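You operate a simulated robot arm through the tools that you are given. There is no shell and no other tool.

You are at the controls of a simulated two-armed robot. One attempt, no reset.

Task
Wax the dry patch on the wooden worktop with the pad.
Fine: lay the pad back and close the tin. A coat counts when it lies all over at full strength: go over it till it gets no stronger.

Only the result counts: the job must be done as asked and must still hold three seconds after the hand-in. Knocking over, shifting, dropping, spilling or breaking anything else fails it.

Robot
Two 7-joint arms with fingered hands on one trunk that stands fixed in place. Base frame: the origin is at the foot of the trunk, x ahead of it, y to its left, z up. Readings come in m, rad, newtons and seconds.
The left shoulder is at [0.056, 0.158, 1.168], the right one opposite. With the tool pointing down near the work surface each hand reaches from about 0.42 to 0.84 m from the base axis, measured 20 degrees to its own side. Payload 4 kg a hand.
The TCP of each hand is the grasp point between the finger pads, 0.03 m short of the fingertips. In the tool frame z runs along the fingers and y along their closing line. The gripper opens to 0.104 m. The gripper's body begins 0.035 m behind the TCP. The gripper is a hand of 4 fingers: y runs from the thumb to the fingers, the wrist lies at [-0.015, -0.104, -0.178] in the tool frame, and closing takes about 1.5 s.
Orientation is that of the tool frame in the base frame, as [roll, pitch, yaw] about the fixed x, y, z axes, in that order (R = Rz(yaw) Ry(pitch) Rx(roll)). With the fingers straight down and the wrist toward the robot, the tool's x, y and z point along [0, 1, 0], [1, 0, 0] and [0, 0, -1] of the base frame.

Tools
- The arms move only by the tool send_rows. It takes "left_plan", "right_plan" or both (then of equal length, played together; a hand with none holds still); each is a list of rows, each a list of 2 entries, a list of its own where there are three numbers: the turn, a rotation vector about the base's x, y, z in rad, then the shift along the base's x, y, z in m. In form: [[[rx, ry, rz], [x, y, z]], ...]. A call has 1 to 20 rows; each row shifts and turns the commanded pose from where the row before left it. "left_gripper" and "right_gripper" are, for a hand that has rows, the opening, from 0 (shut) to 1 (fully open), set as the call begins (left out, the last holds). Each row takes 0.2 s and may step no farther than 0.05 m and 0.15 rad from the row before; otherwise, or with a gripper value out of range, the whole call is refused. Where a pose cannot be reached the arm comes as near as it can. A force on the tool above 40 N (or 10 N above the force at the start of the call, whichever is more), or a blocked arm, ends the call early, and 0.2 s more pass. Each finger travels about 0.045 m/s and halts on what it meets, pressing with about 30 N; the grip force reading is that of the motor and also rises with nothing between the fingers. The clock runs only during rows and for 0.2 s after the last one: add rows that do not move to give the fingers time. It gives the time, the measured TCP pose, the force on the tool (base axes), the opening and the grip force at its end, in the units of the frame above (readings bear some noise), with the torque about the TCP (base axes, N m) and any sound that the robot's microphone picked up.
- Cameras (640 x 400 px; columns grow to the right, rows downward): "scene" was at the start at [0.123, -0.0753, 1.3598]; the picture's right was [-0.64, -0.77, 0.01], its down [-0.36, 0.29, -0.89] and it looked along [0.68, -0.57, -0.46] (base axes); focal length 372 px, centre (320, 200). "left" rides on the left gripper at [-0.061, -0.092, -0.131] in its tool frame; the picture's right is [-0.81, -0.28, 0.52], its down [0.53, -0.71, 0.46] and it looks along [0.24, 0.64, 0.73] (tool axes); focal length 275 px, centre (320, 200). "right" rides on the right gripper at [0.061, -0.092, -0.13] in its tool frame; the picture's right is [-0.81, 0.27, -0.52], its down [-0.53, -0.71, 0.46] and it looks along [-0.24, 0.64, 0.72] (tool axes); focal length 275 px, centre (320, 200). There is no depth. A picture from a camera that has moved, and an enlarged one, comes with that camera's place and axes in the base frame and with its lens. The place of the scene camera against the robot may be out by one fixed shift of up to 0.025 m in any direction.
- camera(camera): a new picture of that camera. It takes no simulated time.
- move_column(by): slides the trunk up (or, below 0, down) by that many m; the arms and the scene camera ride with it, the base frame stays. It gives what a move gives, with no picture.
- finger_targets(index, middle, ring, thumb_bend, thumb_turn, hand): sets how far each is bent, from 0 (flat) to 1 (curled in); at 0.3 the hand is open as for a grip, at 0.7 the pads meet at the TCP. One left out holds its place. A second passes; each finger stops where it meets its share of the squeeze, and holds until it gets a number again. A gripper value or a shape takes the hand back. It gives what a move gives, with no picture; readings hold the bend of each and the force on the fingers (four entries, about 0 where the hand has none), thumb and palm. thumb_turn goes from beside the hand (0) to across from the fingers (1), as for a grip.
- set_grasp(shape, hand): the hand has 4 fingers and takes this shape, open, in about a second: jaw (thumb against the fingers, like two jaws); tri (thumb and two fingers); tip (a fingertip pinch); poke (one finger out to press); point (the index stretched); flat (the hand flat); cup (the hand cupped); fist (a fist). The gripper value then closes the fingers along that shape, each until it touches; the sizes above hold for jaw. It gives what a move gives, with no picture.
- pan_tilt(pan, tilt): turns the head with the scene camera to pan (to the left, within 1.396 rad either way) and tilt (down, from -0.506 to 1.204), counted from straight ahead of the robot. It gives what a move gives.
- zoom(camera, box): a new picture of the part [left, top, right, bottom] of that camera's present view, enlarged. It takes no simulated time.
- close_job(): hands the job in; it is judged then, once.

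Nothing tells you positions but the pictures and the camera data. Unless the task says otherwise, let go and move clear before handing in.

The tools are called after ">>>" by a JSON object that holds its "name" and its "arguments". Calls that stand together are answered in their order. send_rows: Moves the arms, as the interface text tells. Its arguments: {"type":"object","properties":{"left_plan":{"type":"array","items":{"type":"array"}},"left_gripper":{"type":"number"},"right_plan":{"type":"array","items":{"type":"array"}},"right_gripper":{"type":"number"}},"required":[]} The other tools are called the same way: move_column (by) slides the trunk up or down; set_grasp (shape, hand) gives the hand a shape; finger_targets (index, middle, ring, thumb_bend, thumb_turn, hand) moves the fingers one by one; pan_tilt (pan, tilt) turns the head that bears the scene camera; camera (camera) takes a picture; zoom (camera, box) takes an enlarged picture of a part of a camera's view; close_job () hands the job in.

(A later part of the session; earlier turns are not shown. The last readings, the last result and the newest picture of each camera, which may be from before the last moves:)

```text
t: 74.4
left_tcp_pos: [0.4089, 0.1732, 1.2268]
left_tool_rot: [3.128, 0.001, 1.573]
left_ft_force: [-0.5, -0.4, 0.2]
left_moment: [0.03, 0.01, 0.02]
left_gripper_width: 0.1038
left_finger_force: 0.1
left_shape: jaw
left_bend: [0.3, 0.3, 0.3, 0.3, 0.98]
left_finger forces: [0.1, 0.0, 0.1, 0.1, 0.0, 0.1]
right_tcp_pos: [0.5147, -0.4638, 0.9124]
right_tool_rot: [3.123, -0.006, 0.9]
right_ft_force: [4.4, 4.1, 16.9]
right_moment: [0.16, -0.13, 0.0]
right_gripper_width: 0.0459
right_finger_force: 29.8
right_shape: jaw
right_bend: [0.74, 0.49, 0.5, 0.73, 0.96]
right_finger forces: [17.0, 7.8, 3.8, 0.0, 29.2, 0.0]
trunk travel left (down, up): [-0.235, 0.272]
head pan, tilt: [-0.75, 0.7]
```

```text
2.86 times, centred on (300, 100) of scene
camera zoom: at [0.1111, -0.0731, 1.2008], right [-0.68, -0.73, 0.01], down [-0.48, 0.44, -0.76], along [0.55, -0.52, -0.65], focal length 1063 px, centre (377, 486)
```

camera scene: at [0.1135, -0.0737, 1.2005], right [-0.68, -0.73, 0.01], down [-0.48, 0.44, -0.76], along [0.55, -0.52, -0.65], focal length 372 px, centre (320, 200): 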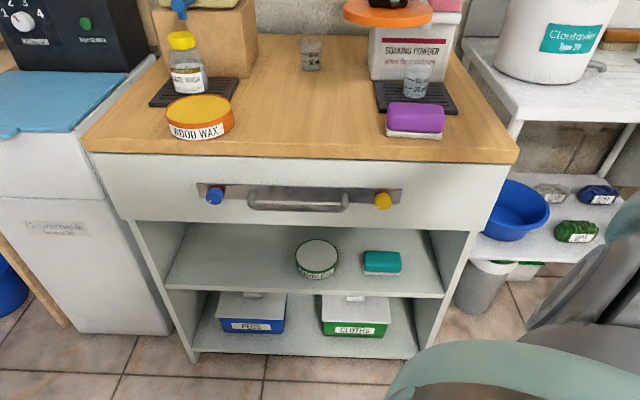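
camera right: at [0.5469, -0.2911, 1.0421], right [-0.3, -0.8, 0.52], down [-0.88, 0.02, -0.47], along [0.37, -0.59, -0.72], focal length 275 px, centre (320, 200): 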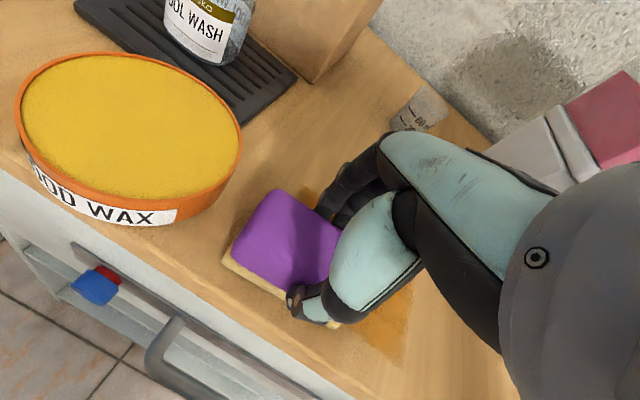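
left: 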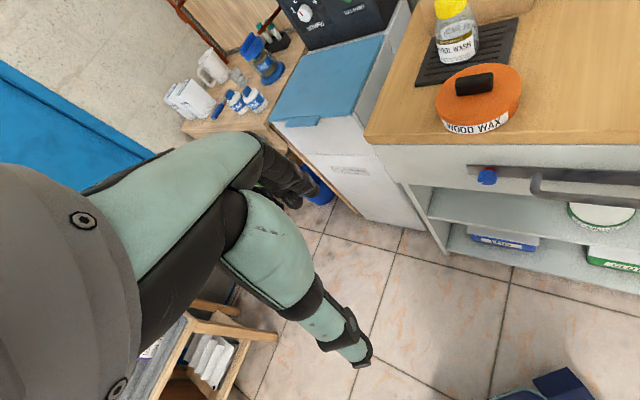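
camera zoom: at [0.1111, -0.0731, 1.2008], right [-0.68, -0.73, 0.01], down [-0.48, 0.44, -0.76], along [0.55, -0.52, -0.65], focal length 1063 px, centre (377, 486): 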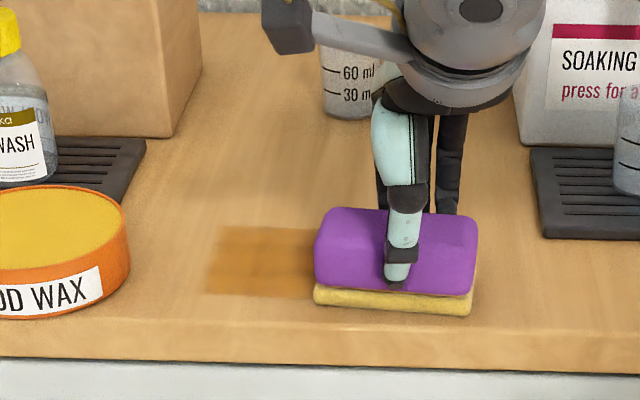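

Time to reload, and I'll take a close look at the coat while the pad is away.

>>> {"name": "send_rows", "arguments": {"right_plan": [[[0, 0, 0], [0, 0, 0.02]], [[0, 0, 0], [0, 0, 0.03]], [[0, 0, 0], [0, 0, 0.025]], [[0, 0, 0], [0.0326, 0.0305, 0]], [[0, 0, 0], [0.0326, 0.0305, 0]], [[0, 0, 0], [0.0326, 0.0305, 0]], [[0, 0, 0], [0.0326, 0.0305, 0]], [[0, 0, 0], [0.0322, 0.0305, 0]], [[0, 0, 0], [0, 0, -0.02]], [[0, 0, 0], [0, 0, -0.015]], [[0, 0, 0], [0, 0, -0.006]], [[0, 0, 0], [0, 0, 0]]]}}

>>> {"name": "zoom", "arguments": {"camera": "scene", "box": [240, 80, 380, 170]}}

>>> {"name": "zoom", "arguments": {"camera": "scene", "box": [150, 50, 270, 150]}}

```text
t: 77.0
left_tcp_pos: [0.41, 0.1716, 1.2255]
left_tool_rot: [3.13, -0.002, 1.573]
left_ft_force: [-0.1, -0.2, -0.4]
left_moment: [-0.02, 0.02, -0.01]
left_gripper_width: 0.1039
left_finger_force: 0.1
left_shape: jaw
left_bend: [0.3, 0.3, 0.3, 0.3, 0.98]
left_finger forces: [0.0, 0.1, 0.1, 0.1, 0.0, 0.0]
right_tcp_pos: [0.6775, -0.3142, 0.945]
right_tool_rot: [3.129, -0.003, 0.9]
right_ft_force: [-1.0, 0.3, 2.8]
right_moment: [0.05, 0.04, -0.04]
right_gripper_width: 0.0455
right_finger_force: 30.2
right_shape: jaw
right_bend: [0.74, 0.49, 0.5, 0.73, 0.97]
right_finger forces: [16.9, 8.0, 4.4, 0.1, 29.6, 0.0]
trunk travel left (down, up): [-0.235, 0.272]
head pan, tilt: [-0.75, 0.7]
```

```text
4.44 times, centred on (310, 125) of scene
camera zoom: at [0.1127, -0.0745, 1.2006], right [-0.68, -0.73, 0.01], down [-0.48, 0.44, -0.76], along [0.55, -0.52, -0.65], focal length 1653 px, centre (364, 533)
```

zoom: 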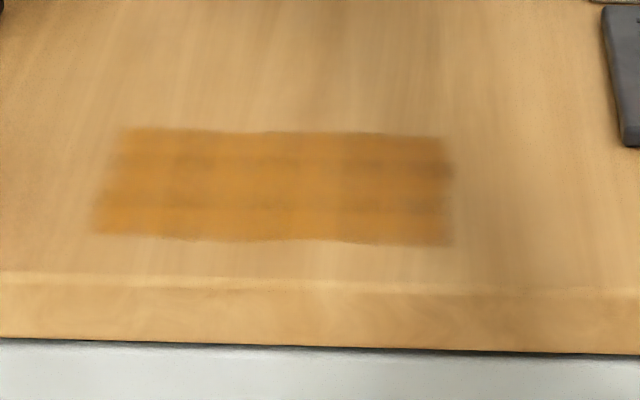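

```text
4.00 times, centred on (210, 100) of scene
camera zoom: at [0.1127, -0.0745, 1.2006], right [-0.68, -0.73, 0.01], down [-0.48, 0.44, -0.76], along [0.55, -0.52, -0.65], focal length 1488 px, centre (760, 600)
```

zoom: 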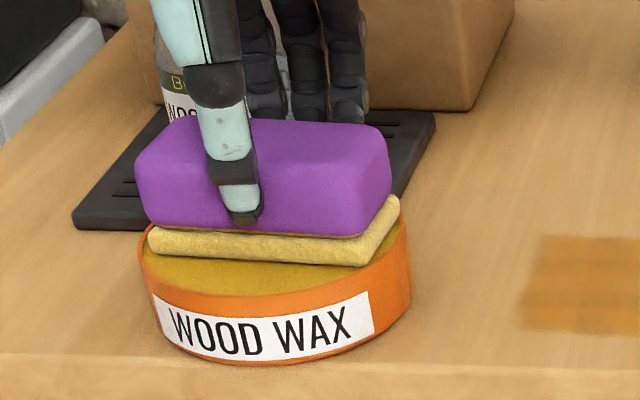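

The rectangle is now covered quite evenly. I'll load again and go over it to make sure it's at full strength.

>>> {"name": "send_rows", "arguments": {"right_plan": [[[0, 0, 0], [0, 0, -0.002]], [[0, 0, 0], [0, 0, -0.002]], [[0, 0, 0], [0.0014, 0.0014, 0]], [[0, 0, 0], [-0.0028, -0.0028, 0]], [[0, 0, 0], [0.0014, 0.0014, 0]], [[0, 0, 0], [0, 0, 0]], [[0, 0, 0], [0, 0, 0]]]}}

>>> {"name": "zoom", "arguments": {"camera": "scene", "box": [150, 50, 270, 150]}}

```text
t: 78.6
left_tcp_pos: [0.4096, 0.1728, 1.2261]
left_tool_rot: [3.127, 0.001, 1.571]
left_ft_force: [0.6, 0.3, -0.3]
left_moment: [0.01, 0.01, -0.02]
left_gripper_width: 0.1038
left_finger_force: 0.1
left_shape: jaw
left_bend: [0.3, 0.3, 0.3, 0.3, 0.98]
left_finger forces: [0.0, 0.2, 0.0, 0.0, 0.1, 0.1]
right_tcp_pos: [0.6768, -0.312, 0.9443]
right_tool_rot: [3.124, -0.007, 0.901]
right_ft_force: [3.9, -5.6, 22.6]
right_moment: [-0.13, -0.1, -0.06]
right_gripper_width: 0.0459
right_finger_force: 29.7
right_shape: jaw
right_bend: [0.74, 0.49, 0.49, 0.73, 0.97]
right_finger forces: [20.0, 10.2, 4.8, 0.0, 28.2, 0.0]
trunk travel left (down, up): [-0.235, 0.272]
head pan, tilt: [-0.75, 0.7]
```

```text
4.00 times, centred on (210, 100) of scene
camera zoom: at [0.1107, -0.0742, 1.2008], right [-0.68, -0.73, 0.01], down [-0.48, 0.44, -0.76], along [0.55, -0.52, -0.65], focal length 1488 px, centre (760, 600)
```

zoom: 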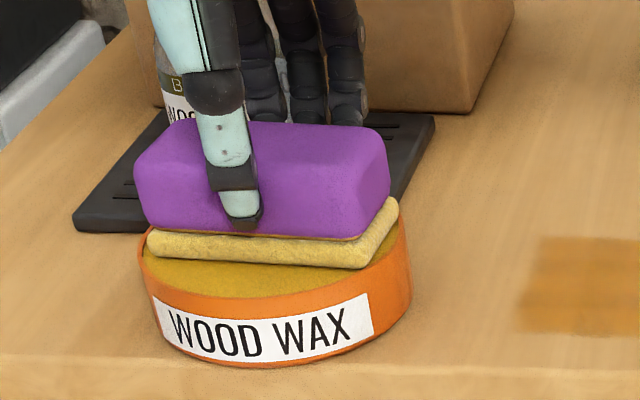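

>>> {"name": "send_rows", "arguments": {"right_plan": [[[0, 0, 0], [0, 0, 0.02]], [[0, 0, 0], [0, 0, 0.025]], [[0, 0, 0], [-0.0348, -0.0301, 0]], [[0, 0, 0], [-0.0348, -0.0301, 0]], [[0, 0, 0], [-0.0348, -0.0301, 0]], [[0, 0, 0], [-0.0348, -0.0301, 0]], [[0, 0, 0], [-0.0348, -0.0301, 0]], [[0, 0, 0], [0, 0, -0.03]], [[0, 0, 0], [0, 0, -0.03]], [[0, 0, 0], [0, 0, -0.01]], [[0, 0, 0], [0, 0, -0.005]], [[0, 0, 0], [0, 0, 0]]]}}

>>> {"name": "send_rows", "arguments": {"right_plan": [[[0, 0, 0], [0.01925, 0.01964, 0]], [[0, 0, 0], [0.01925, 0.01964, 0]], [[0, 0, 0], [0.01925, 0.01964, 0]], [[0, 0, 0], [0.01925, 0.01964, 0]], [[0, 0, 0], [0.01785, -0.0175, 0]], [[0, 0, 0], [-0.01925, -0.01964, 0]], [[0, 0, 0], [-0.01925, -0.01964, 0]], [[0, 0, 0], [-0.01925, -0.01964, 0]], [[0, 0, 0], [-0.01925, -0.01964, 0]], [[0, 0, 0], [0.01785, -0.0175, 0]], [[0, 0, 0], [0.01925, 0.01964, 0]], [[0, 0, 0], [0.01925, 0.01964, 0]], [[0, 0, 0], [0.01925, 0.01964, 0]], [[0, 0, 0], [0.01925, 0.01964, 0]], [[0, 0, 0], [0.01785, -0.0175, 0]], [[0, 0, 0], [-0.01925, -0.01964, 0]], [[0, 0, 0], [-0.01925, -0.01964, 0]], [[0, 0, 0], [-0.01925, -0.01964, 0]], [[0, 0, 0], [-0.01925, -0.01964, 0]]]}}

>>> {"name": "zoom", "arguments": {"camera": "scene", "box": [200, 30, 400, 170]}}

```text
t: 81.2
left_tcp_pos: [0.4116, 0.173, 1.226]
left_tool_rot: [3.13, -0.001, 1.573]
left_ft_force: [-1.1, 0.5, 0.4]
left_moment: [0.0, -0.04, -0.01]
left_gripper_width: 0.104
left_finger_force: 0.0
left_shape: jaw
left_bend: [0.3, 0.3, 0.3, 0.3, 0.98]
left_finger forces: [0.0, 0.1, 0.1, 0.0, 0.0, 0.0]
right_tcp_pos: [0.5031, -0.4634, 0.9122]
right_tool_rot: [3.125, -0.004, 0.902]
right_ft_force: [-0.9, -1.4, 7.8]
right_moment: [0.03, 0.05, -0.02]
right_gripper_width: 0.0456
right_finger_force: 29.9
right_shape: jaw
right_bend: [0.74, 0.49, 0.49, 0.73, 0.97]
right_finger forces: [17.1, 8.4, 4.0, 0.0, 29.6, 0.1]
trunk travel left (down, up): [-0.235, 0.272]
head pan, tilt: [-0.75, 0.7]
```

```text
t: 85.2
left_tcp_pos: [0.4111, 0.1711, 1.2269]
left_tool_rot: [3.129, -0.002, 1.571]
left_ft_force: [-1.2, -0.4, -0.2]
left_moment: [0.04, 0.0, 0.0]
left_gripper_width: 0.1038
left_finger_force: 0.1
left_shape: jaw
left_bend: [0.3, 0.3, 0.3, 0.3, 0.98]
left_finger forces: [0.0, 0.0, 0.1, 0.1, 0.0, 0.0]
right_tcp_pos: [0.556, -0.5155, 0.9116]
right_tool_rot: [3.125, -0.004, 0.9]
right_ft_force: [1.2, 1.3, 6.3]
right_moment: [0.06, 0.01, -0.02]
right_gripper_width: 0.0451
right_finger_force: 30.2
right_shape: jaw
right_bend: [0.74, 0.5, 0.49, 0.73, 0.98]
right_finger forces: [17.4, 7.5, 3.7, 0.1, 29.4, 0.0]
trunk travel left (down, up): [-0.235, 0.272]
head pan, tilt: [-0.75, 0.7]
```

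```text
2.86 times, centred on (300, 100) of scene
camera zoom: at [0.1116, -0.0749, 1.2006], right [-0.68, -0.73, 0.01], down [-0.48, 0.44, -0.76], along [0.55, -0.52, -0.65], focal length 1063 px, centre (377, 486)
```

zoom: 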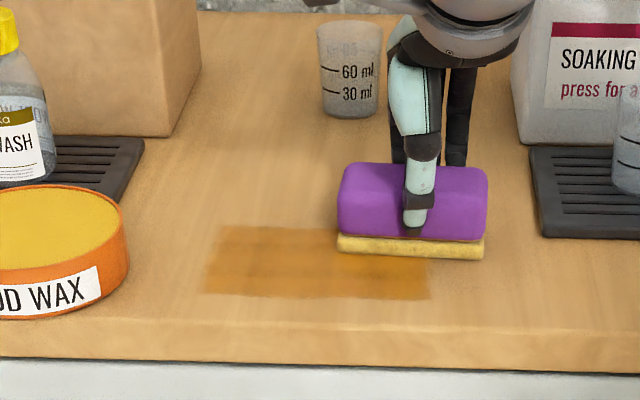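

Pressure has dropped to about 6 N, so I'll press 1.5 mm more and sweep back over everything.

>>> {"name": "send_rows", "arguments": {"right_plan": [[[0, 0, 0], [0.01925, 0.01964, -0.0015]], [[0, 0, 0], [0.01925, 0.01964, 0]], [[0, 0, 0], [0.01925, 0.01964, 0]], [[0, 0, 0], [0.01925, 0.01964, 0]], [[0, 0, 0], [-0.01785, 0.0175, 0]], [[0, 0, 0], [-0.01925, -0.01964, 0]], [[0, 0, 0], [-0.01925, -0.01964, 0]], [[0, 0, 0], [-0.01925, -0.01964, 0]], [[0, 0, 0], [-0.01925, -0.01964, 0]], [[0, 0, 0], [-0.01785, 0.0175, 0]], [[0, 0, 0], [0.01925, 0.01964, 0]], [[0, 0, 0], [0.01925, 0.01964, 0]], [[0, 0, 0], [0.01925, 0.01964, 0]], [[0, 0, 0], [0.01925, 0.01964, 0]], [[0, 0, 0], [-0.01785, 0.0175, 0]], [[0, 0, 0], [-0.01925, -0.01964, 0]], [[0, 0, 0], [-0.01925, -0.01964, 0]], [[0, 0, 0], [-0.01925, -0.01964, 0]], [[0, 0, 0], [-0.01925, -0.01964, 0]]]}}

>>> {"name": "zoom", "arguments": {"camera": "scene", "box": [200, 30, 400, 170]}}

```text
t: 89.2
left_tcp_pos: [0.4096, 0.1733, 1.2258]
left_tool_rot: [3.129, -0.001, 1.572]
left_ft_force: [-0.3, 0.2, 0.0]
left_moment: [-0.01, 0.02, 0.0]
left_gripper_width: 0.104
left_finger_force: 0.0
left_shape: jaw
left_bend: [0.3, 0.3, 0.3, 0.3, 0.98]
left_finger forces: [0.0, 0.0, 0.1, 0.0, 0.0, 0.0]
right_tcp_pos: [0.503, -0.4635, 0.911]
right_tool_rot: [3.124, -0.003, 0.903]
right_ft_force: [0.7, 2.2, 13.7]
right_moment: [0.09, 0.0, -0.02]
right_gripper_width: 0.0453
right_finger_force: 30.1
right_shape: jaw
right_bend: [0.74, 0.49, 0.5, 0.73, 0.97]
right_finger forces: [16.4, 7.7, 3.8, 0.0, 28.5, 0.0]
trunk travel left (down, up): [-0.235, 0.272]
head pan, tilt: [-0.75, 0.7]
```

```text
2.86 times, centred on (300, 100) of scene
camera zoom: at [0.1112, -0.074, 1.2007], right [-0.68, -0.73, 0.01], down [-0.48, 0.44, -0.76], along [0.55, -0.52, -0.65], focal length 1063 px, centre (377, 486)
```

zoom: 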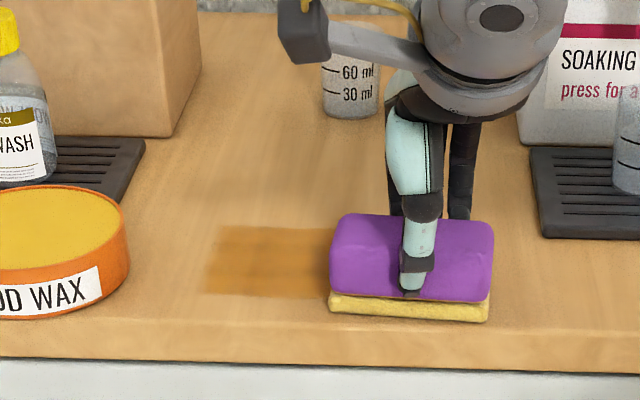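

I'll lift away toward the tin and inspect the coat.

>>> {"name": "send_rows", "arguments": {"right_plan": [[[0, 0, 0], [0, 0, 0.02]], [[0, 0, 0], [0, 0, 0.03]], [[0, 0, 0], [0, 0, 0.0265]], [[0, 0, 0], [0.0348, 0.0301, 0]], [[0, 0, 0], [0.0348, 0.0301, 0]], [[0, 0, 0], [0.0348, 0.0301, 0]], [[0, 0, 0], [0.0348, 0.0301, 0]], [[0, 0, 0], [0.0348, 0.0301, 0]], [[0, 0, 0], [0, 0, -0.02]], [[0, 0, 0], [0, 0, -0.015]], [[0, 0, 0], [0, 0, -0.006]], [[0, 0, 0], [0, 0, 0]]]}}

>>> {"name": "zoom", "arguments": {"camera": "scene", "box": [240, 80, 380, 170]}}

>>> {"name": "zoom", "arguments": {"camera": "scene", "box": [150, 50, 270, 150]}}

```text
t: 91.8
left_tcp_pos: [0.4112, 0.1722, 1.2262]
left_tool_rot: [3.13, 0.0, 1.572]
left_ft_force: [-0.7, 0.1, 0.1]
left_moment: [-0.02, 0.02, 0.01]
left_gripper_width: 0.1039
left_finger_force: 0.1
left_shape: jaw
left_bend: [0.3, 0.3, 0.3, 0.3, 0.98]
left_finger forces: [0.1, 0.0, 0.1, 0.0, 0.0, 0.0]
right_tcp_pos: [0.6779, -0.3146, 0.9458]
right_tool_rot: [3.127, -0.003, 0.902]
right_ft_force: [-0.6, 0.8, 0.0]
right_moment: [0.02, 0.01, 0.03]
right_gripper_width: 0.0449
right_finger_force: 30.1
right_shape: jaw
right_bend: [0.74, 0.49, 0.5, 0.73, 0.97]
right_finger forces: [16.2, 7.6, 4.0, 0.0, 27.9, 0.1]
trunk travel left (down, up): [-0.235, 0.272]
head pan, tilt: [-0.75, 0.7]
```

```text
4.44 times, centred on (310, 125) of scene
camera zoom: at [0.1127, -0.0745, 1.2006], right [-0.68, -0.73, 0.01], down [-0.48, 0.44, -0.76], along [0.55, -0.52, -0.65], focal length 1653 px, centre (364, 533)
```

zoom: 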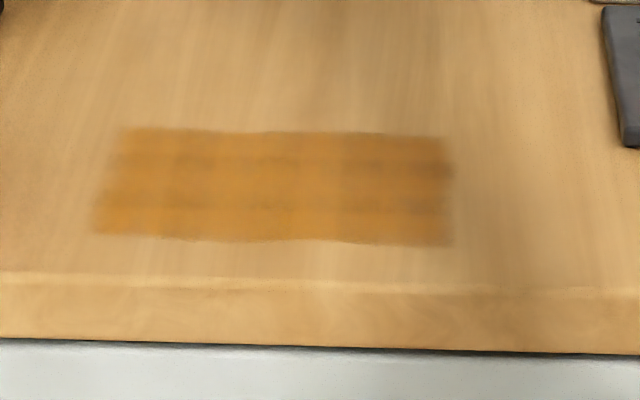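

```text
4.00 times, centred on (210, 100) of scene
camera zoom: at [0.1127, -0.0745, 1.2006], right [-0.68, -0.73, 0.01], down [-0.48, 0.44, -0.76], along [0.55, -0.52, -0.65], focal length 1488 px, centre (760, 600)
```

zoom: 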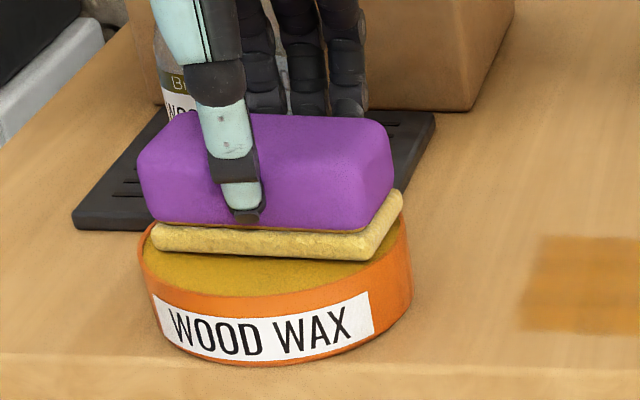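

The coat looks the same as before, so it's nearly saturated. I'll zoom into the edges to see if any strip is weaker.

>>> {"name": "zoom", "arguments": {"camera": "scene", "box": [255, 100, 305, 140]}}

>>> {"name": "zoom", "arguments": {"camera": "scene", "box": [295, 100, 345, 140]}}

>>> {"name": "camera", "arguments": {"camera": "right"}}

```text
10.00 times, centred on (280, 120) of scene
camera zoom: at [0.1127, -0.0745, 1.2006], right [-0.68, -0.73, 0.01], down [-0.48, 0.44, -0.76], along [0.55, -0.52, -0.65], focal length 3719 px, centre (720, 1000)
```

zoom: 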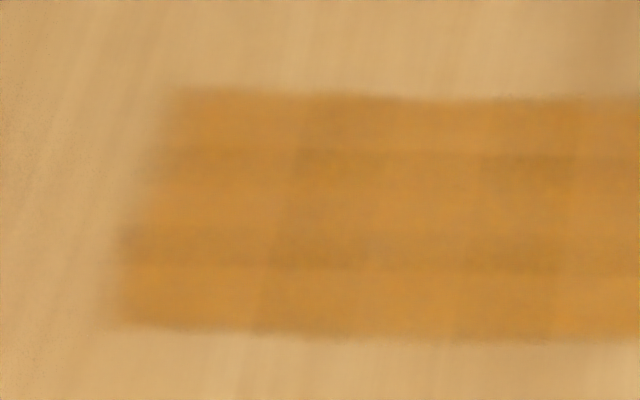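

```text
10.00 times, centred on (320, 120) of scene
camera zoom: at [0.1127, -0.0745, 1.2006], right [-0.68, -0.73, 0.01], down [-0.48, 0.44, -0.76], along [0.55, -0.52, -0.65], focal length 3719 px, centre (320, 1000)
```

zoom: 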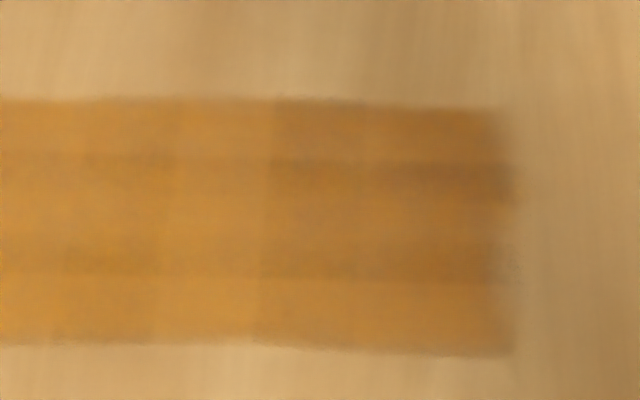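

```text
taken
camera right: at [0.6404, -0.2078, 1.0751], right [-0.29, -0.8, 0.52], down [-0.88, 0.02, -0.47], along [0.36, -0.6, -0.72], focal length 275 px, centre (320, 200)
```

right: 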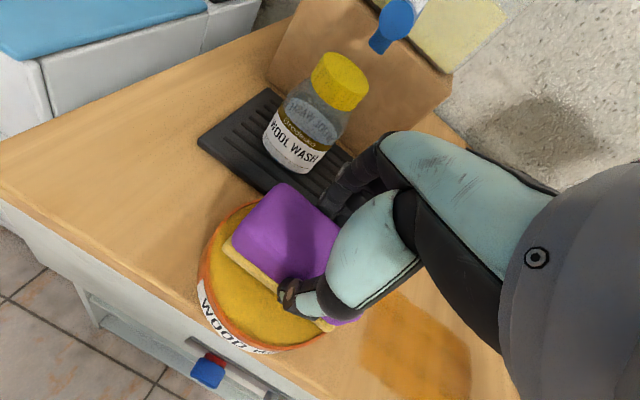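

Some tile-like shade variation shows. I'll do another fully loaded pass and compare against these close-ups to confirm it no longer changes.

>>> {"name": "send_rows", "arguments": {"right_plan": [[[0, 0, 0], [-0.001, 0.001, -0.003]], [[0, 0, 0], [0, 0, -0.003]], [[0, 0, 0], [0.0014, 0.0014, 0]], [[0, 0, 0], [-0.0028, -0.0028, 0]], [[0, 0, 0], [0.0014, 0.0014, 0]], [[0, 0, 0], [0, 0, 0]], [[0, 0, 0], [0, 0, 0]]]}}

>>> {"name": "zoom", "arguments": {"camera": "scene", "box": [150, 50, 270, 150]}}

```text
t: 93.4
left_tcp_pos: [0.4085, 0.1737, 1.2269]
left_tool_rot: [3.128, -0.001, 1.572]
left_ft_force: [-0.5, 0.1, 1.0]
left_moment: [0.01, -0.06, -0.01]
left_gripper_width: 0.1039
left_finger_force: 0.1
left_shape: jaw
left_bend: [0.3, 0.3, 0.3, 0.3, 0.98]
left_finger forces: [0.1, 0.0, 0.0, 0.1, 0.0, 0.0]
right_tcp_pos: [0.677, -0.312, 0.9416]
right_tool_rot: [3.123, -0.006, 0.9]
right_ft_force: [4.5, -4.0, 23.1]
right_moment: [-0.2, -0.15, -0.02]
right_gripper_width: 0.0458
right_finger_force: 29.9
right_shape: jaw
right_bend: [0.74, 0.49, 0.49, 0.74, 0.98]
right_finger forces: [19.7, 10.2, 4.8, 0.0, 28.0, 0.0]
trunk travel left (down, up): [-0.235, 0.272]
head pan, tilt: [-0.75, 0.7]
```

```text
4.00 times, centred on (210, 100) of scene
camera zoom: at [0.1105, -0.0741, 1.2008], right [-0.68, -0.73, 0.01], down [-0.48, 0.44, -0.76], along [0.55, -0.52, -0.65], focal length 1488 px, centre (760, 600)
```

zoom: 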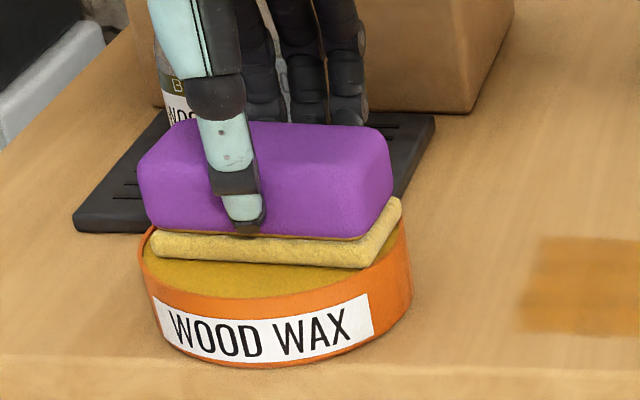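

>>> {"name": "send_rows", "arguments": {"right_plan": [[[0, 0, 0], [0, 0, 0.02]], [[0, 0, 0], [0, 0, 0.025]], [[0, 0, 0], [-0.0347, -0.0316, 0]], [[0, 0, 0], [-0.0347, -0.0316, 0]], [[0, 0, 0], [-0.0347, -0.0316, 0]], [[0, 0, 0], [-0.0347, -0.0316, 0]], [[0, 0, 0], [-0.0347, -0.0316, 0]], [[0, 0, 0], [0, 0, -0.03]], [[0, 0, 0], [0, 0, -0.03]], [[0, 0, 0], [0, 0, -0.01]], [[0, 0, 0], [0, 0, -0.0055]], [[0, 0, 0], [0, 0, 0]]]}}

>>> {"name": "send_rows", "arguments": {"right_plan": [[[0, 0, 0], [0.01666, -0.01633, 0]], [[0, 0, 0], [0.01666, -0.01633, 0]], [[0, 0, 0], [0.01666, -0.01633, 0]], [[0, 0, 0], [0.021, 0.02142, 0]], [[0, 0, 0], [-0.01666, 0.01633, 0]], [[0, 0, 0], [-0.01666, 0.01633, 0]], [[0, 0, 0], [-0.01666, 0.01633, 0]], [[0, 0, 0], [0.021, 0.02142, 0]], [[0, 0, 0], [0.01666, -0.01633, 0]], [[0, 0, 0], [0.01666, -0.01633, 0]], [[0, 0, 0], [0.01666, -0.01633, 0]], [[0, 0, 0], [0.021, 0.02142, 0]], [[0, 0, 0], [-0.01666, 0.01633, 0]], [[0, 0, 0], [-0.01666, 0.01633, 0]], [[0, 0, 0], [-0.01666, 0.01633, 0]], [[0, 0, 0], [0.018, 0.01836, 0]], [[0, 0, 0], [0.01666, -0.01633, 0]], [[0, 0, 0], [0.01666, -0.01633, 0]], [[0, 0, 0], [0.01666, -0.01633, 0]]]}}

>>> {"name": "zoom", "arguments": {"camera": "scene", "box": [200, 30, 400, 170]}}

```text
t: 96.0
left_tcp_pos: [0.41, 0.1721, 1.226]
left_tool_rot: [3.129, 0.0, 1.572]
left_ft_force: [-0.1, 0.2, -0.4]
left_moment: [-0.01, 0.01, 0.0]
left_gripper_width: 0.1041
left_finger_force: 0.0
left_shape: jaw
left_bend: [0.3, 0.3, 0.3, 0.3, 0.98]
left_finger forces: [0.0, 0.1, 0.0, 0.0, 0.0, 0.0]
right_tcp_pos: [0.5036, -0.4697, 0.9105]
right_tool_rot: [3.124, -0.005, 0.902]
right_ft_force: [-0.5, -0.9, 9.6]
right_moment: [0.01, 0.06, -0.01]
right_gripper_width: 0.0448
right_finger_force: 29.7
right_shape: jaw
right_bend: [0.74, 0.49, 0.49, 0.73, 0.98]
right_finger forces: [16.9, 8.6, 4.1, 0.0, 29.3, 0.0]
trunk travel left (down, up): [-0.235, 0.272]
head pan, tilt: [-0.75, 0.7]
```

```text
t: 100.0
left_tcp_pos: [0.4096, 0.1725, 1.2256]
left_tool_rot: [3.128, -0.001, 1.573]
left_ft_force: [-0.7, -0.4, 0.3]
left_moment: [0.05, 0.02, 0.0]
left_gripper_width: 0.1039
left_finger_force: 0.1
left_shape: jaw
left_bend: [0.3, 0.3, 0.3, 0.3, 0.98]
left_finger forces: [0.0, 0.0, 0.0, 0.0, 0.0, 0.1]
right_tcp_pos: [0.634, -0.4359, 0.9095]
right_tool_rot: [3.126, -0.005, 0.902]
right_ft_force: [-1.9, 2.6, 7.3]
right_moment: [0.07, 0.12, 0.06]
right_gripper_width: 0.0444
right_finger_force: 29.7
right_shape: jaw
right_bend: [0.74, 0.49, 0.49, 0.73, 0.99]
right_finger forces: [15.8, 8.0, 4.1, 0.1, 30.6, 0.0]
trunk travel left (down, up): [-0.235, 0.272]
head pan, tilt: [-0.75, 0.7]
```

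```text
2.86 times, centred on (300, 100) of scene
camera zoom: at [0.112, -0.0739, 1.2006], right [-0.68, -0.73, 0.01], down [-0.48, 0.44, -0.76], along [0.55, -0.52, -0.65], focal length 1063 px, centre (377, 486)
```

zoom: 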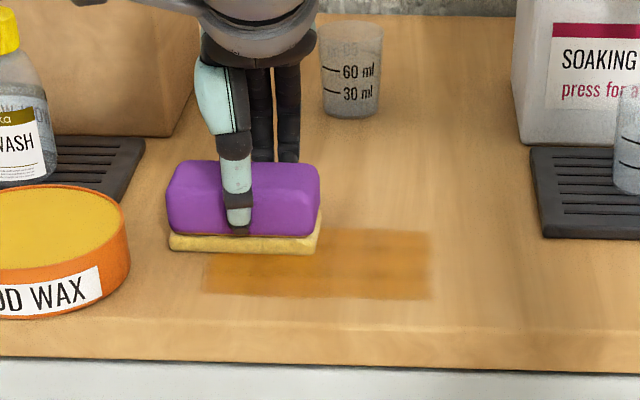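

Sweeping back across in the reverse order, with a touch more pressure.

>>> {"name": "send_rows", "arguments": {"right_plan": [[[0, 0, 0], [-0.01666, 0.01633, -0.001]], [[0, 0, 0], [-0.01666, 0.01633, 0]], [[0, 0, 0], [-0.01666, 0.01633, 0]], [[0, 0, 0], [-0.018, -0.01836, 0]], [[0, 0, 0], [0.01666, -0.01633, 0]], [[0, 0, 0], [0.01666, -0.01633, 0]], [[0, 0, 0], [0.01666, -0.01633, 0]], [[0, 0, 0], [-0.021, -0.02142, 0]], [[0, 0, 0], [-0.01666, 0.01633, 0]], [[0, 0, 0], [-0.01666, 0.01633, 0]], [[0, 0, 0], [-0.01666, 0.01633, 0]], [[0, 0, 0], [-0.021, -0.02142, 0]], [[0, 0, 0], [0.01666, -0.01633, 0]], [[0, 0, 0], [0.01666, -0.01633, 0]], [[0, 0, 0], [0.01666, -0.01633, 0]], [[0, 0, 0], [-0.021, -0.02142, 0]], [[0, 0, 0], [-0.01666, 0.01633, 0]], [[0, 0, 0], [-0.01666, 0.01633, 0]], [[0, 0, 0], [-0.01666, 0.01633, 0]]]}}

>>> {"name": "send_rows", "arguments": {"right_plan": [[[0, 0, 0], [0, 0, 0.02]], [[0, 0, 0], [0, 0, 0.03]], [[0, 0, 0], [-0.01, -0.01, 0.03]], [[0, 0, 0], [-0.03, -0.03, 0]], [[0, 0, 0], [-0.03, -0.03, 0]], [[0, 0, 0], [0, 0, 0]]]}}

>>> {"name": "zoom", "arguments": {"camera": "scene", "box": [255, 100, 305, 140]}}

>>> {"name": "zoom", "arguments": {"camera": "scene", "box": [295, 100, 345, 140]}}

>>> {"name": "camera", "arguments": {"camera": "right"}}

>>> {"name": "zoom", "arguments": {"camera": "scene", "box": [360, 30, 540, 170]}}

```text
t: 104.0
left_tcp_pos: [0.4096, 0.173, 1.2254]
left_tool_rot: [3.127, 0.0, 1.571]
left_ft_force: [-0.2, -0.2, 0.1]
left_moment: [-0.02, -0.03, 0.01]
left_gripper_width: 0.1041
left_finger_force: 0.2
left_shape: jaw
left_bend: [0.3, 0.3, 0.3, 0.3, 0.98]
left_finger forces: [0.0, 0.0, 0.0, 0.0, 0.0, 0.0]
right_tcp_pos: [0.5027, -0.4684, 0.9097]
right_tool_rot: [3.124, -0.004, 0.902]
right_ft_force: [4.8, -5.2, 17.1]
right_moment: [-0.26, -0.17, -0.03]
right_gripper_width: 0.0453
right_finger_force: 29.8
right_shape: jaw
right_bend: [0.74, 0.49, 0.48, 0.74, 0.98]
right_finger forces: [19.7, 9.9, 4.7, 0.1, 26.8, 0.1]
trunk travel left (down, up): [-0.235, 0.272]
head pan, tilt: [-0.75, 0.7]
```

```text
t: 105.4
left_tcp_pos: [0.4101, 0.1748, 1.226]
left_tool_rot: [3.13, 0.001, 1.573]
left_ft_force: [0.4, 0.2, 0.7]
left_moment: [-0.03, 0.01, 0.0]
left_gripper_width: 0.1038
left_finger_force: 0.0
left_shape: jaw
left_bend: [0.3, 0.3, 0.3, 0.3, 0.98]
left_finger forces: [0.1, 0.0, 0.0, 0.1, 0.0, 0.1]
right_tcp_pos: [0.4335, -0.539, 0.9887]
right_tool_rot: [3.127, -0.002, 0.898]
right_ft_force: [0.0, -0.1, -0.3]
right_moment: [-0.01, -0.01, 0.02]
right_gripper_width: 0.0444
right_finger_force: 30.3
right_shape: jaw
right_bend: [0.74, 0.49, 0.49, 0.73, 0.98]
right_finger forces: [16.3, 7.9, 3.8, 0.0, 28.0, 0.0]
trunk travel left (down, up): [-0.235, 0.272]
head pan, tilt: [-0.75, 0.7]
```

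```text
10.00 times, centred on (280, 120) of scene
camera zoom: at [0.1117, -0.0732, 1.2007], right [-0.68, -0.73, 0.01], down [-0.48, 0.44, -0.76], along [0.55, -0.52, -0.65], focal length 3719 px, centre (720, 1000)
```

zoom: 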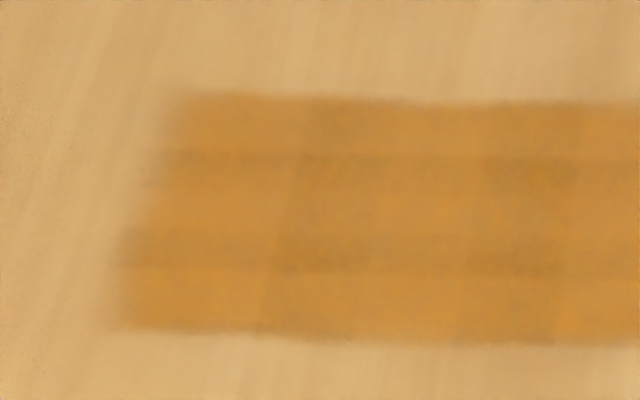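

```text
10.00 times, centred on (320, 120) of scene
camera zoom: at [0.1117, -0.0732, 1.2007], right [-0.68, -0.73, 0.01], down [-0.48, 0.44, -0.76], along [0.55, -0.52, -0.65], focal length 3719 px, centre (320, 1000)
```

zoom: 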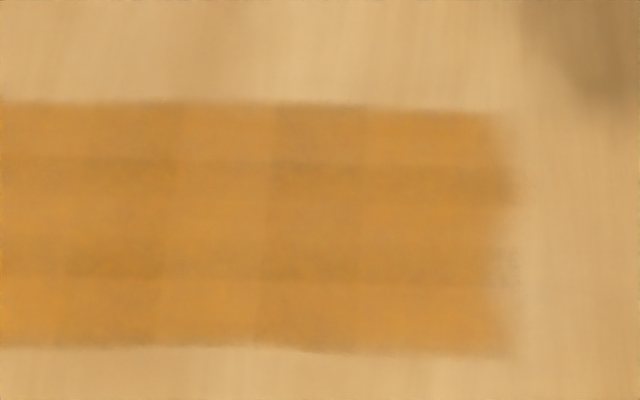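

```text
taken
camera right: at [0.3963, -0.4335, 1.1181], right [-0.3, -0.8, 0.52], down [-0.88, 0.03, -0.47], along [0.36, -0.6, -0.72], focal length 275 px, centre (320, 200)
```

right: 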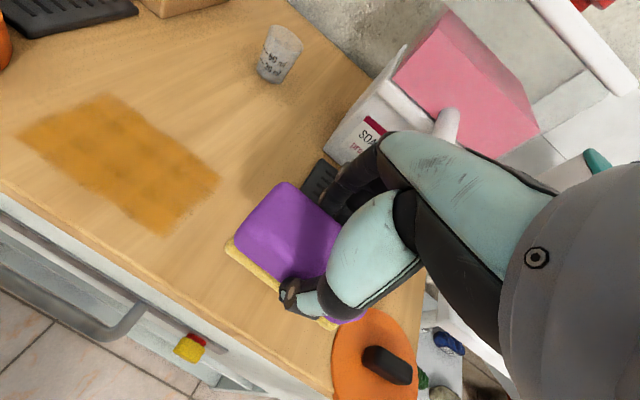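

```text
2.86 times, centred on (450, 100) of scene
camera zoom: at [0.1117, -0.0732, 1.2007], right [-0.68, -0.73, 0.01], down [-0.48, 0.44, -0.76], along [0.55, -0.52, -0.65], focal length 1063 px, centre (-51, 486)
```

zoom: 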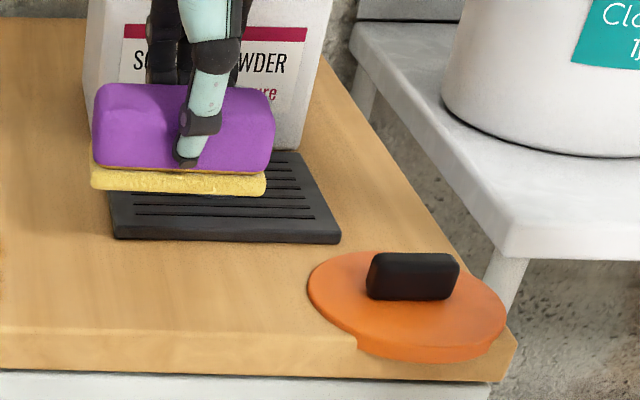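

The close-ups match the ones from before the last pass, so the coat has stopped getting stronger. I'll make one more check from the wrist camera, then put the pad back.

>>> {"name": "zoom", "arguments": {"camera": "right", "box": [0, 70, 260, 250]}}

```text
2.22 times, centred on (130, 160) of right
camera zoom: at [0.3963, -0.4335, 1.1181], right [-0.3, -0.8, 0.52], down [-0.88, 0.03, -0.47], along [0.36, -0.6, -0.72], focal length 612 px, centre (742, 289)
```

zoom: 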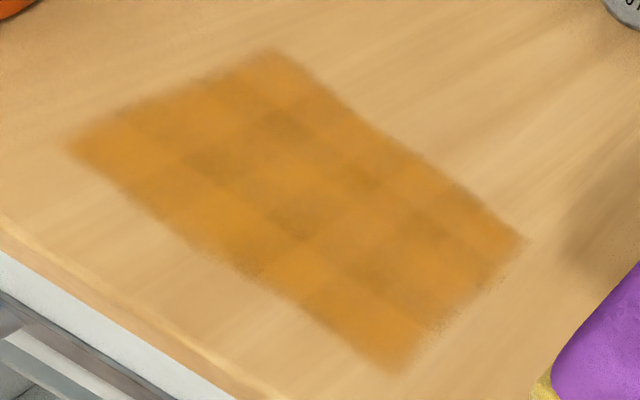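

The coat is even over the whole rectangle. Now I'm taking the pad back to its original spot and orientation.

>>> {"name": "send_rows", "arguments": {"right_plan": [[[0, 0, -0.09], [-0.01, -0.016, 0]], [[0, 0, -0.091], [-0.0099, -0.0162, 0]], [[0, 0, 0], [0, 0, -0.02]], [[0, 0, 0], [0, 0, -0.02]], [[0, 0, 0], [0, 0, -0.02]], [[0, 0, 0], [0, 0, 0]]]}}

>>> {"name": "zoom", "arguments": {"camera": "scene", "box": [360, 30, 540, 170]}}

>>> {"name": "camera", "arguments": {"camera": "right"}}

```text
t: 106.8
left_tcp_pos: [0.4116, 0.1726, 1.2257]
left_tool_rot: [3.13, 0.0, 1.572]
left_ft_force: [-0.5, 0.2, 0.2]
left_moment: [0.02, -0.02, 0.02]
left_gripper_width: 0.1039
left_finger_force: 0.0
left_shape: jaw
left_bend: [0.3, 0.3, 0.3, 0.3, 0.98]
left_finger forces: [0.0, 0.0, 0.0, 0.1, 0.0, 0.1]
right_tcp_pos: [0.4135, -0.5731, 0.9274]
right_tool_rot: [3.13, -0.004, 0.717]
right_ft_force: [-1.7, 0.0, -1.3]
right_moment: [-0.03, -0.01, 0.01]
right_gripper_width: 0.0449
right_finger_force: 30.4
right_shape: jaw
right_bend: [0.74, 0.49, 0.49, 0.73, 0.98]
right_finger forces: [16.3, 7.9, 3.8, 0.0, 28.0, 0.0]
trunk travel left (down, up): [-0.235, 0.272]
head pan, tilt: [-0.75, 0.7]
```

```text
2.86 times, centred on (450, 100) of scene
camera zoom: at [0.1126, -0.0744, 1.2005], right [-0.68, -0.73, 0.01], down [-0.48, 0.44, -0.76], along [0.55, -0.52, -0.65], focal length 1063 px, centre (-51, 486)
```

zoom: 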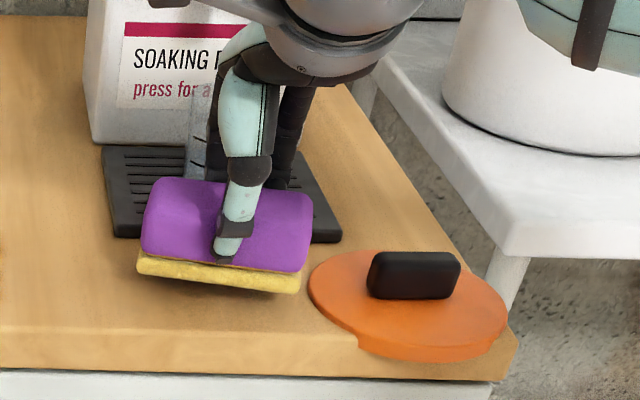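

```text
taken
camera right: at [0.3961, -0.4616, 1.0564], right [-0.44, -0.74, 0.52], down [-0.87, 0.18, -0.47], along [0.25, -0.65, -0.72], focal length 275 px, centre (320, 200)
```

right: 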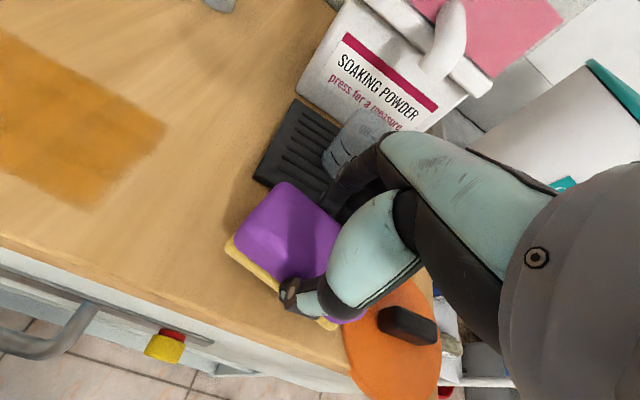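

The pad is turned a bit more than it lay originally, so I'll rotate it back by 0.12 rad and shift it slightly toward the front before setting it down.

>>> {"name": "send_rows", "arguments": {"right_plan": [[[0, 0, 0.12], [-0.0036, 0.0077, 0]], [[0, 0, 0], [0, 0, -0.006]], [[0, 0, 0], [0, 0, -0.004]], [[0, 0, 0], [0, 0, -0.003]], [[0, 0, 0], [0, 0, 0]]]}}

>>> {"name": "zoom", "arguments": {"camera": "scene", "box": [360, 30, 540, 170]}}

```text
t: 108.0
left_tcp_pos: [0.4108, 0.1723, 1.225]
left_tool_rot: [3.128, -0.001, 1.573]
left_ft_force: [0.0, -0.2, -0.9]
left_moment: [0.03, 0.01, 0.01]
left_gripper_width: 0.1038
left_finger_force: 0.0
left_shape: jaw
left_bend: [0.3, 0.3, 0.3, 0.3, 0.98]
left_finger forces: [0.0, 0.0, 0.0, 0.0, 0.0, 0.0]
right_tcp_pos: [0.4105, -0.5645, 0.9159]
right_tool_rot: [3.129, -0.004, 0.838]
right_ft_force: [0.8, -0.1, -0.1]
right_moment: [-0.04, 0.02, 0.01]
right_gripper_width: 0.0444
right_finger_force: 30.2
right_shape: jaw
right_bend: [0.74, 0.49, 0.49, 0.73, 0.98]
right_finger forces: [16.3, 7.9, 3.8, 0.0, 28.1, 0.0]
trunk travel left (down, up): [-0.235, 0.272]
head pan, tilt: [-0.75, 0.7]
```

```text
2.86 times, centred on (450, 100) of scene
camera zoom: at [0.1128, -0.0747, 1.2005], right [-0.68, -0.73, 0.01], down [-0.48, 0.44, -0.76], along [0.55, -0.52, -0.65], focal length 1063 px, centre (-51, 486)
```

zoom: 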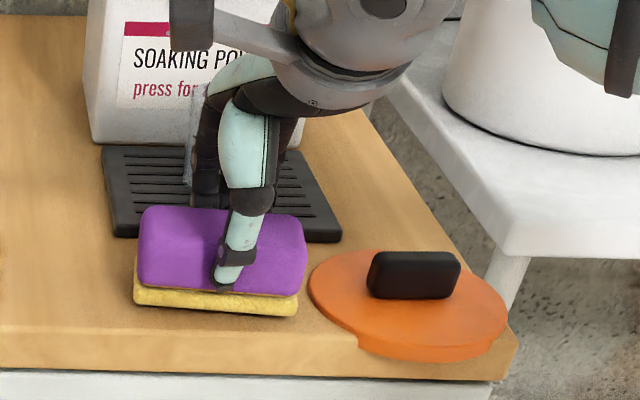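

It's now almost exactly where it lay. Lowering to contact.

>>> {"name": "send_rows", "arguments": {"right_plan": [[[0, 0, 0], [0, 0, -0.002]], [[0, 0, 0], [0, 0, -0.002]], [[0, 0, 0], [0, 0, 0]]]}}

```text
t: 108.8
left_tcp_pos: [0.4111, 0.1736, 1.2257]
left_tool_rot: [3.129, 0.0, 1.573]
left_ft_force: [0.4, -0.1, -0.7]
left_moment: [0.01, -0.04, 0.02]
left_gripper_width: 0.1041
left_finger_force: 0.1
left_shape: jaw
left_bend: [0.3, 0.3, 0.3, 0.3, 0.98]
left_finger forces: [0.0, 0.1, 0.0, 0.0, 0.0, 0.0]
right_tcp_pos: [0.4096, -0.5657, 0.9107]
right_tool_rot: [3.129, -0.004, 0.836]
right_ft_force: [-0.4, 0.2, -0.5]
right_moment: [0.0, 0.02, 0.0]
right_gripper_width: 0.0445
right_finger_force: 30.6
right_shape: jaw
right_bend: [0.74, 0.49, 0.49, 0.73, 0.98]
right_finger forces: [16.2, 7.9, 3.8, 0.0, 28.0, 0.1]
trunk travel left (down, up): [-0.235, 0.272]
head pan, tilt: [-0.75, 0.7]
```

>>> {"name": "send_rows", "arguments": {"right_plan": [[[0, 0, 0], [0, 0, -0.0015]], [[0, 0, 0], [0, 0, 0]]]}}

>>> {"name": "zoom", "arguments": {"camera": "scene", "box": [360, 30, 540, 170]}}

```text
t: 109.4
left_tcp_pos: [0.4098, 0.1722, 1.2262]
left_tool_rot: [3.13, 0.0, 1.574]
left_ft_force: [-0.5, -0.9, 0.2]
left_moment: [-0.01, -0.01, 0.02]
left_gripper_width: 0.1037
left_finger_force: 0.1
left_shape: jaw
left_bend: [0.3, 0.3, 0.3, 0.3, 0.98]
left_finger forces: [0.1, 0.1, 0.1, 0.0, 0.0, 0.1]
right_tcp_pos: [0.4096, -0.5641, 0.9098]
right_tool_rot: [3.127, -0.004, 0.838]
right_ft_force: [0.8, -0.3, 2.3]
right_moment: [-0.06, -0.05, 0.01]
right_gripper_width: 0.0448
right_finger_force: 30.2
right_shape: jaw
right_bend: [0.74, 0.49, 0.49, 0.73, 0.98]
right_finger forces: [16.3, 8.2, 3.8, 0.0, 27.9, 0.0]
trunk travel left (down, up): [-0.235, 0.272]
head pan, tilt: [-0.75, 0.7]
```

```text
2.86 times, centred on (450, 100) of scene
camera zoom: at [0.1125, -0.0745, 1.2006], right [-0.68, -0.73, 0.01], down [-0.48, 0.44, -0.76], along [0.55, -0.52, -0.65], focal length 1063 px, centre (-51, 486)
```

zoom: 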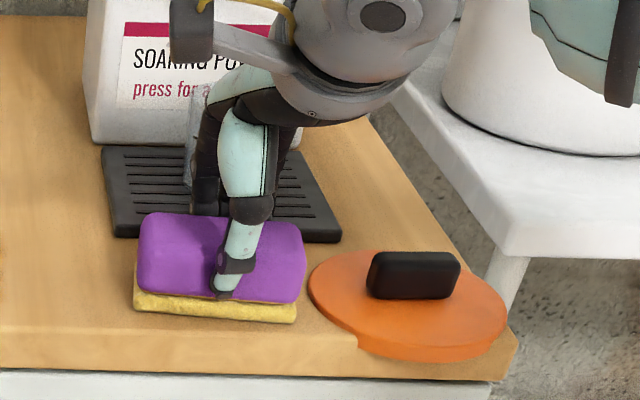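

Contact made. I'm opening the hand and rising.

>>> {"name": "send_rows", "arguments": {"right_plan": [[[0, 0, 0], [0, 0, 0]], [[0, 0, 0], [0, 0, 0]], [[0, 0, 0], [0, 0, 0]], [[0, 0, 0], [0, 0, 0]], [[0, 0, 0], [0, 0, 0]], [[0, 0, 0], [0, 0, 0]]], "right_gripper": 0.8}}

>>> {"name": "zoom", "arguments": {"camera": "scene", "box": [360, 30, 540, 170]}}

>>> {"name": "camera", "arguments": {"camera": "right"}}

```text
t: 110.8
left_tcp_pos: [0.4118, 0.1722, 1.2273]
left_tool_rot: [3.13, -0.002, 1.574]
left_ft_force: [0.4, 0.1, 1.5]
left_moment: [-0.02, 0.03, 0.01]
left_gripper_width: 0.104
left_finger_force: 0.0
left_shape: jaw
left_bend: [0.3, 0.3, 0.3, 0.3, 0.98]
left_finger forces: [0.1, 0.1, 0.1, 0.1, 0.0, 0.1]
right_tcp_pos: [0.4091, -0.5649, 0.9088]
right_tool_rot: [3.13, -0.003, 0.839]
right_ft_force: [0.1, -0.1, -0.1]
right_moment: [0.05, -0.02, 0.0]
right_gripper_width: 0.0832
right_finger_force: 0.1
right_shape: jaw
right_bend: [0.27, 0.34, 0.32, 0.5, 0.99]
right_finger forces: [0.0, 0.0, 0.1, 0.0, 0.0, 0.0]
trunk travel left (down, up): [-0.235, 0.272]
head pan, tilt: [-0.75, 0.7]
```

```text
2.86 times, centred on (450, 100) of scene
camera zoom: at [0.1126, -0.0747, 1.2005], right [-0.68, -0.73, 0.01], down [-0.48, 0.44, -0.76], along [0.55, -0.52, -0.65], focal length 1063 px, centre (-51, 486)
```

zoom: 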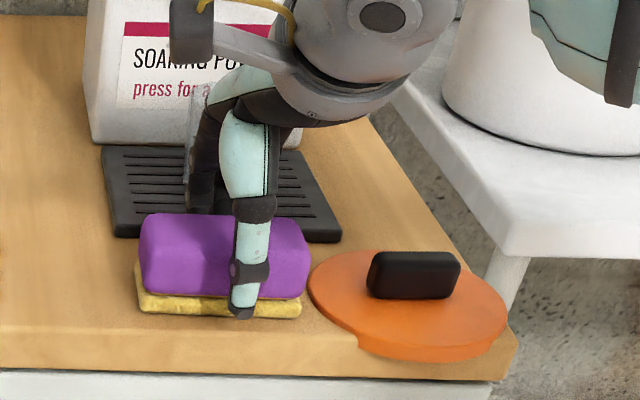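

```text
taken
camera right: at [0.3786, -0.457, 1.0384], right [-0.34, -0.78, 0.52], down [-0.88, 0.08, -0.47], along [0.33, -0.62, -0.72], focal length 275 px, centre (320, 200)
```

right: 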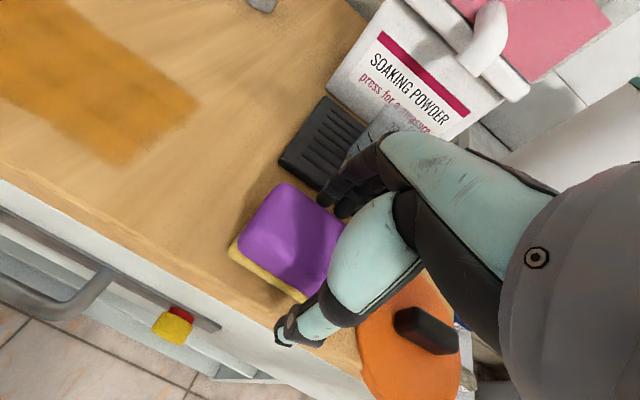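

The pad lies back in its place. Now I'll rise and go over to the lid.

>>> {"name": "send_rows", "arguments": {"right_plan": [[[0, 0, 0], [0, 0, 0.01]], [[0, 0, 0], [0, 0, 0.03]], [[0, 0, 0], [0, 0, 0.03]], [[0, 0, 0], [0, 0, 0.02]], [[0, 0, -0.02], [-0.0281, -0.0294, 0]], [[0, 0, -0.018], [-0.0281, -0.0294, 0]], [[0, 0, 0], [-0.0281, -0.0293, 0]], [[0, 0, 0], [0, 0, 0]]]}}

>>> {"name": "send_rows", "arguments": {"right_plan": [[[0, 0, 0], [0, 0, 0]], [[0, 0, 0], [0, 0, 0]], [[0, 0, 0], [0, 0, -0.02]], [[0, 0, 0], [0, 0, -0.02]], [[0, 0, 0], [0, 0, 0]]], "right_gripper": 0.5}}

>>> {"name": "zoom", "arguments": {"camera": "scene", "box": [360, 30, 540, 170]}}

>>> {"name": "camera", "arguments": {"camera": "right"}}

```text
t: 112.6
left_tcp_pos: [0.4115, 0.1722, 1.2246]
left_tool_rot: [3.131, 0.0, 1.573]
left_ft_force: [-0.1, -0.1, 0.2]
left_moment: [-0.01, 0.04, 0.03]
left_gripper_width: 0.1039
left_finger_force: 0.1
left_shape: jaw
left_bend: [0.3, 0.3, 0.3, 0.3, 0.98]
left_finger forces: [0.1, 0.0, 0.1, 0.1, 0.1, 0.0]
right_tcp_pos: [0.3268, -0.6534, 0.9982]
right_tool_rot: [3.128, -0.004, 0.801]
right_ft_force: [0.3, 0.3, -0.1]
right_moment: [-0.05, 0.01, 0.02]
right_gripper_width: 0.083
right_finger_force: 0.0
right_shape: jaw
right_bend: [0.27, 0.34, 0.32, 0.5, 0.99]
right_finger forces: [0.0, 0.1, 0.0, 0.0, 0.0, 0.0]
trunk travel left (down, up): [-0.235, 0.272]
head pan, tilt: [-0.75, 0.7]
```

```text
t: 113.8
left_tcp_pos: [0.4116, 0.1714, 1.2255]
left_tool_rot: [3.13, -0.001, 1.571]
left_ft_force: [-0.2, 0.3, 0.5]
left_moment: [-0.03, 0.06, 0.01]
left_gripper_width: 0.1039
left_finger_force: 0.1
left_shape: jaw
left_bend: [0.3, 0.3, 0.3, 0.3, 0.98]
left_finger forces: [0.1, 0.0, 0.1, 0.0, 0.0, 0.0]
right_tcp_pos: [0.3249, -0.6527, 0.9598]
right_tool_rot: [3.129, -0.003, 0.803]
right_ft_force: [-0.5, 0.4, -0.2]
right_moment: [0.0, 0.0, 0.0]
right_gripper_width: 0.0521
right_finger_force: 0.0
right_shape: jaw
right_bend: [0.74, 0.44, 0.41, 0.69, 1.0]
right_finger forces: [0.0, 0.1, 0.0, 0.0, 0.0, 0.0]
trunk travel left (down, up): [-0.235, 0.272]
head pan, tilt: [-0.75, 0.7]
```

```text
2.86 times, centred on (450, 100) of scene
camera zoom: at [0.1125, -0.0746, 1.2005], right [-0.68, -0.73, 0.01], down [-0.48, 0.44, -0.76], along [0.55, -0.52, -0.65], focal length 1063 px, centre (-51, 486)
```

zoom: 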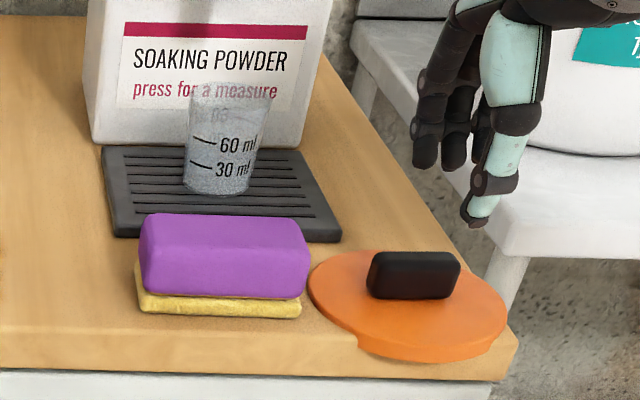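

```text
taken
camera right: at [0.2987, -0.5438, 1.0885], right [-0.37, -0.77, 0.52], down [-0.88, 0.11, -0.47], along [0.3, -0.63, -0.72], focal length 275 px, centre (320, 200)
```

right: 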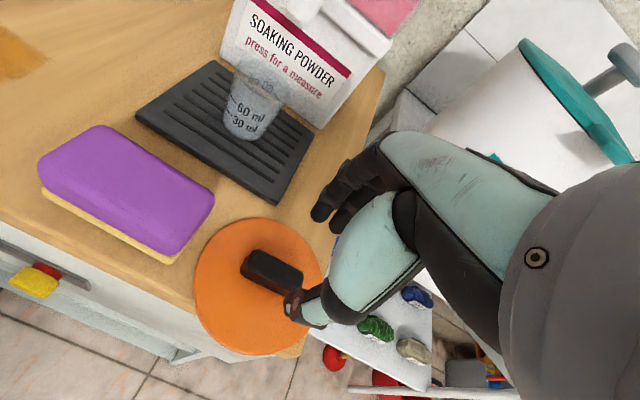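

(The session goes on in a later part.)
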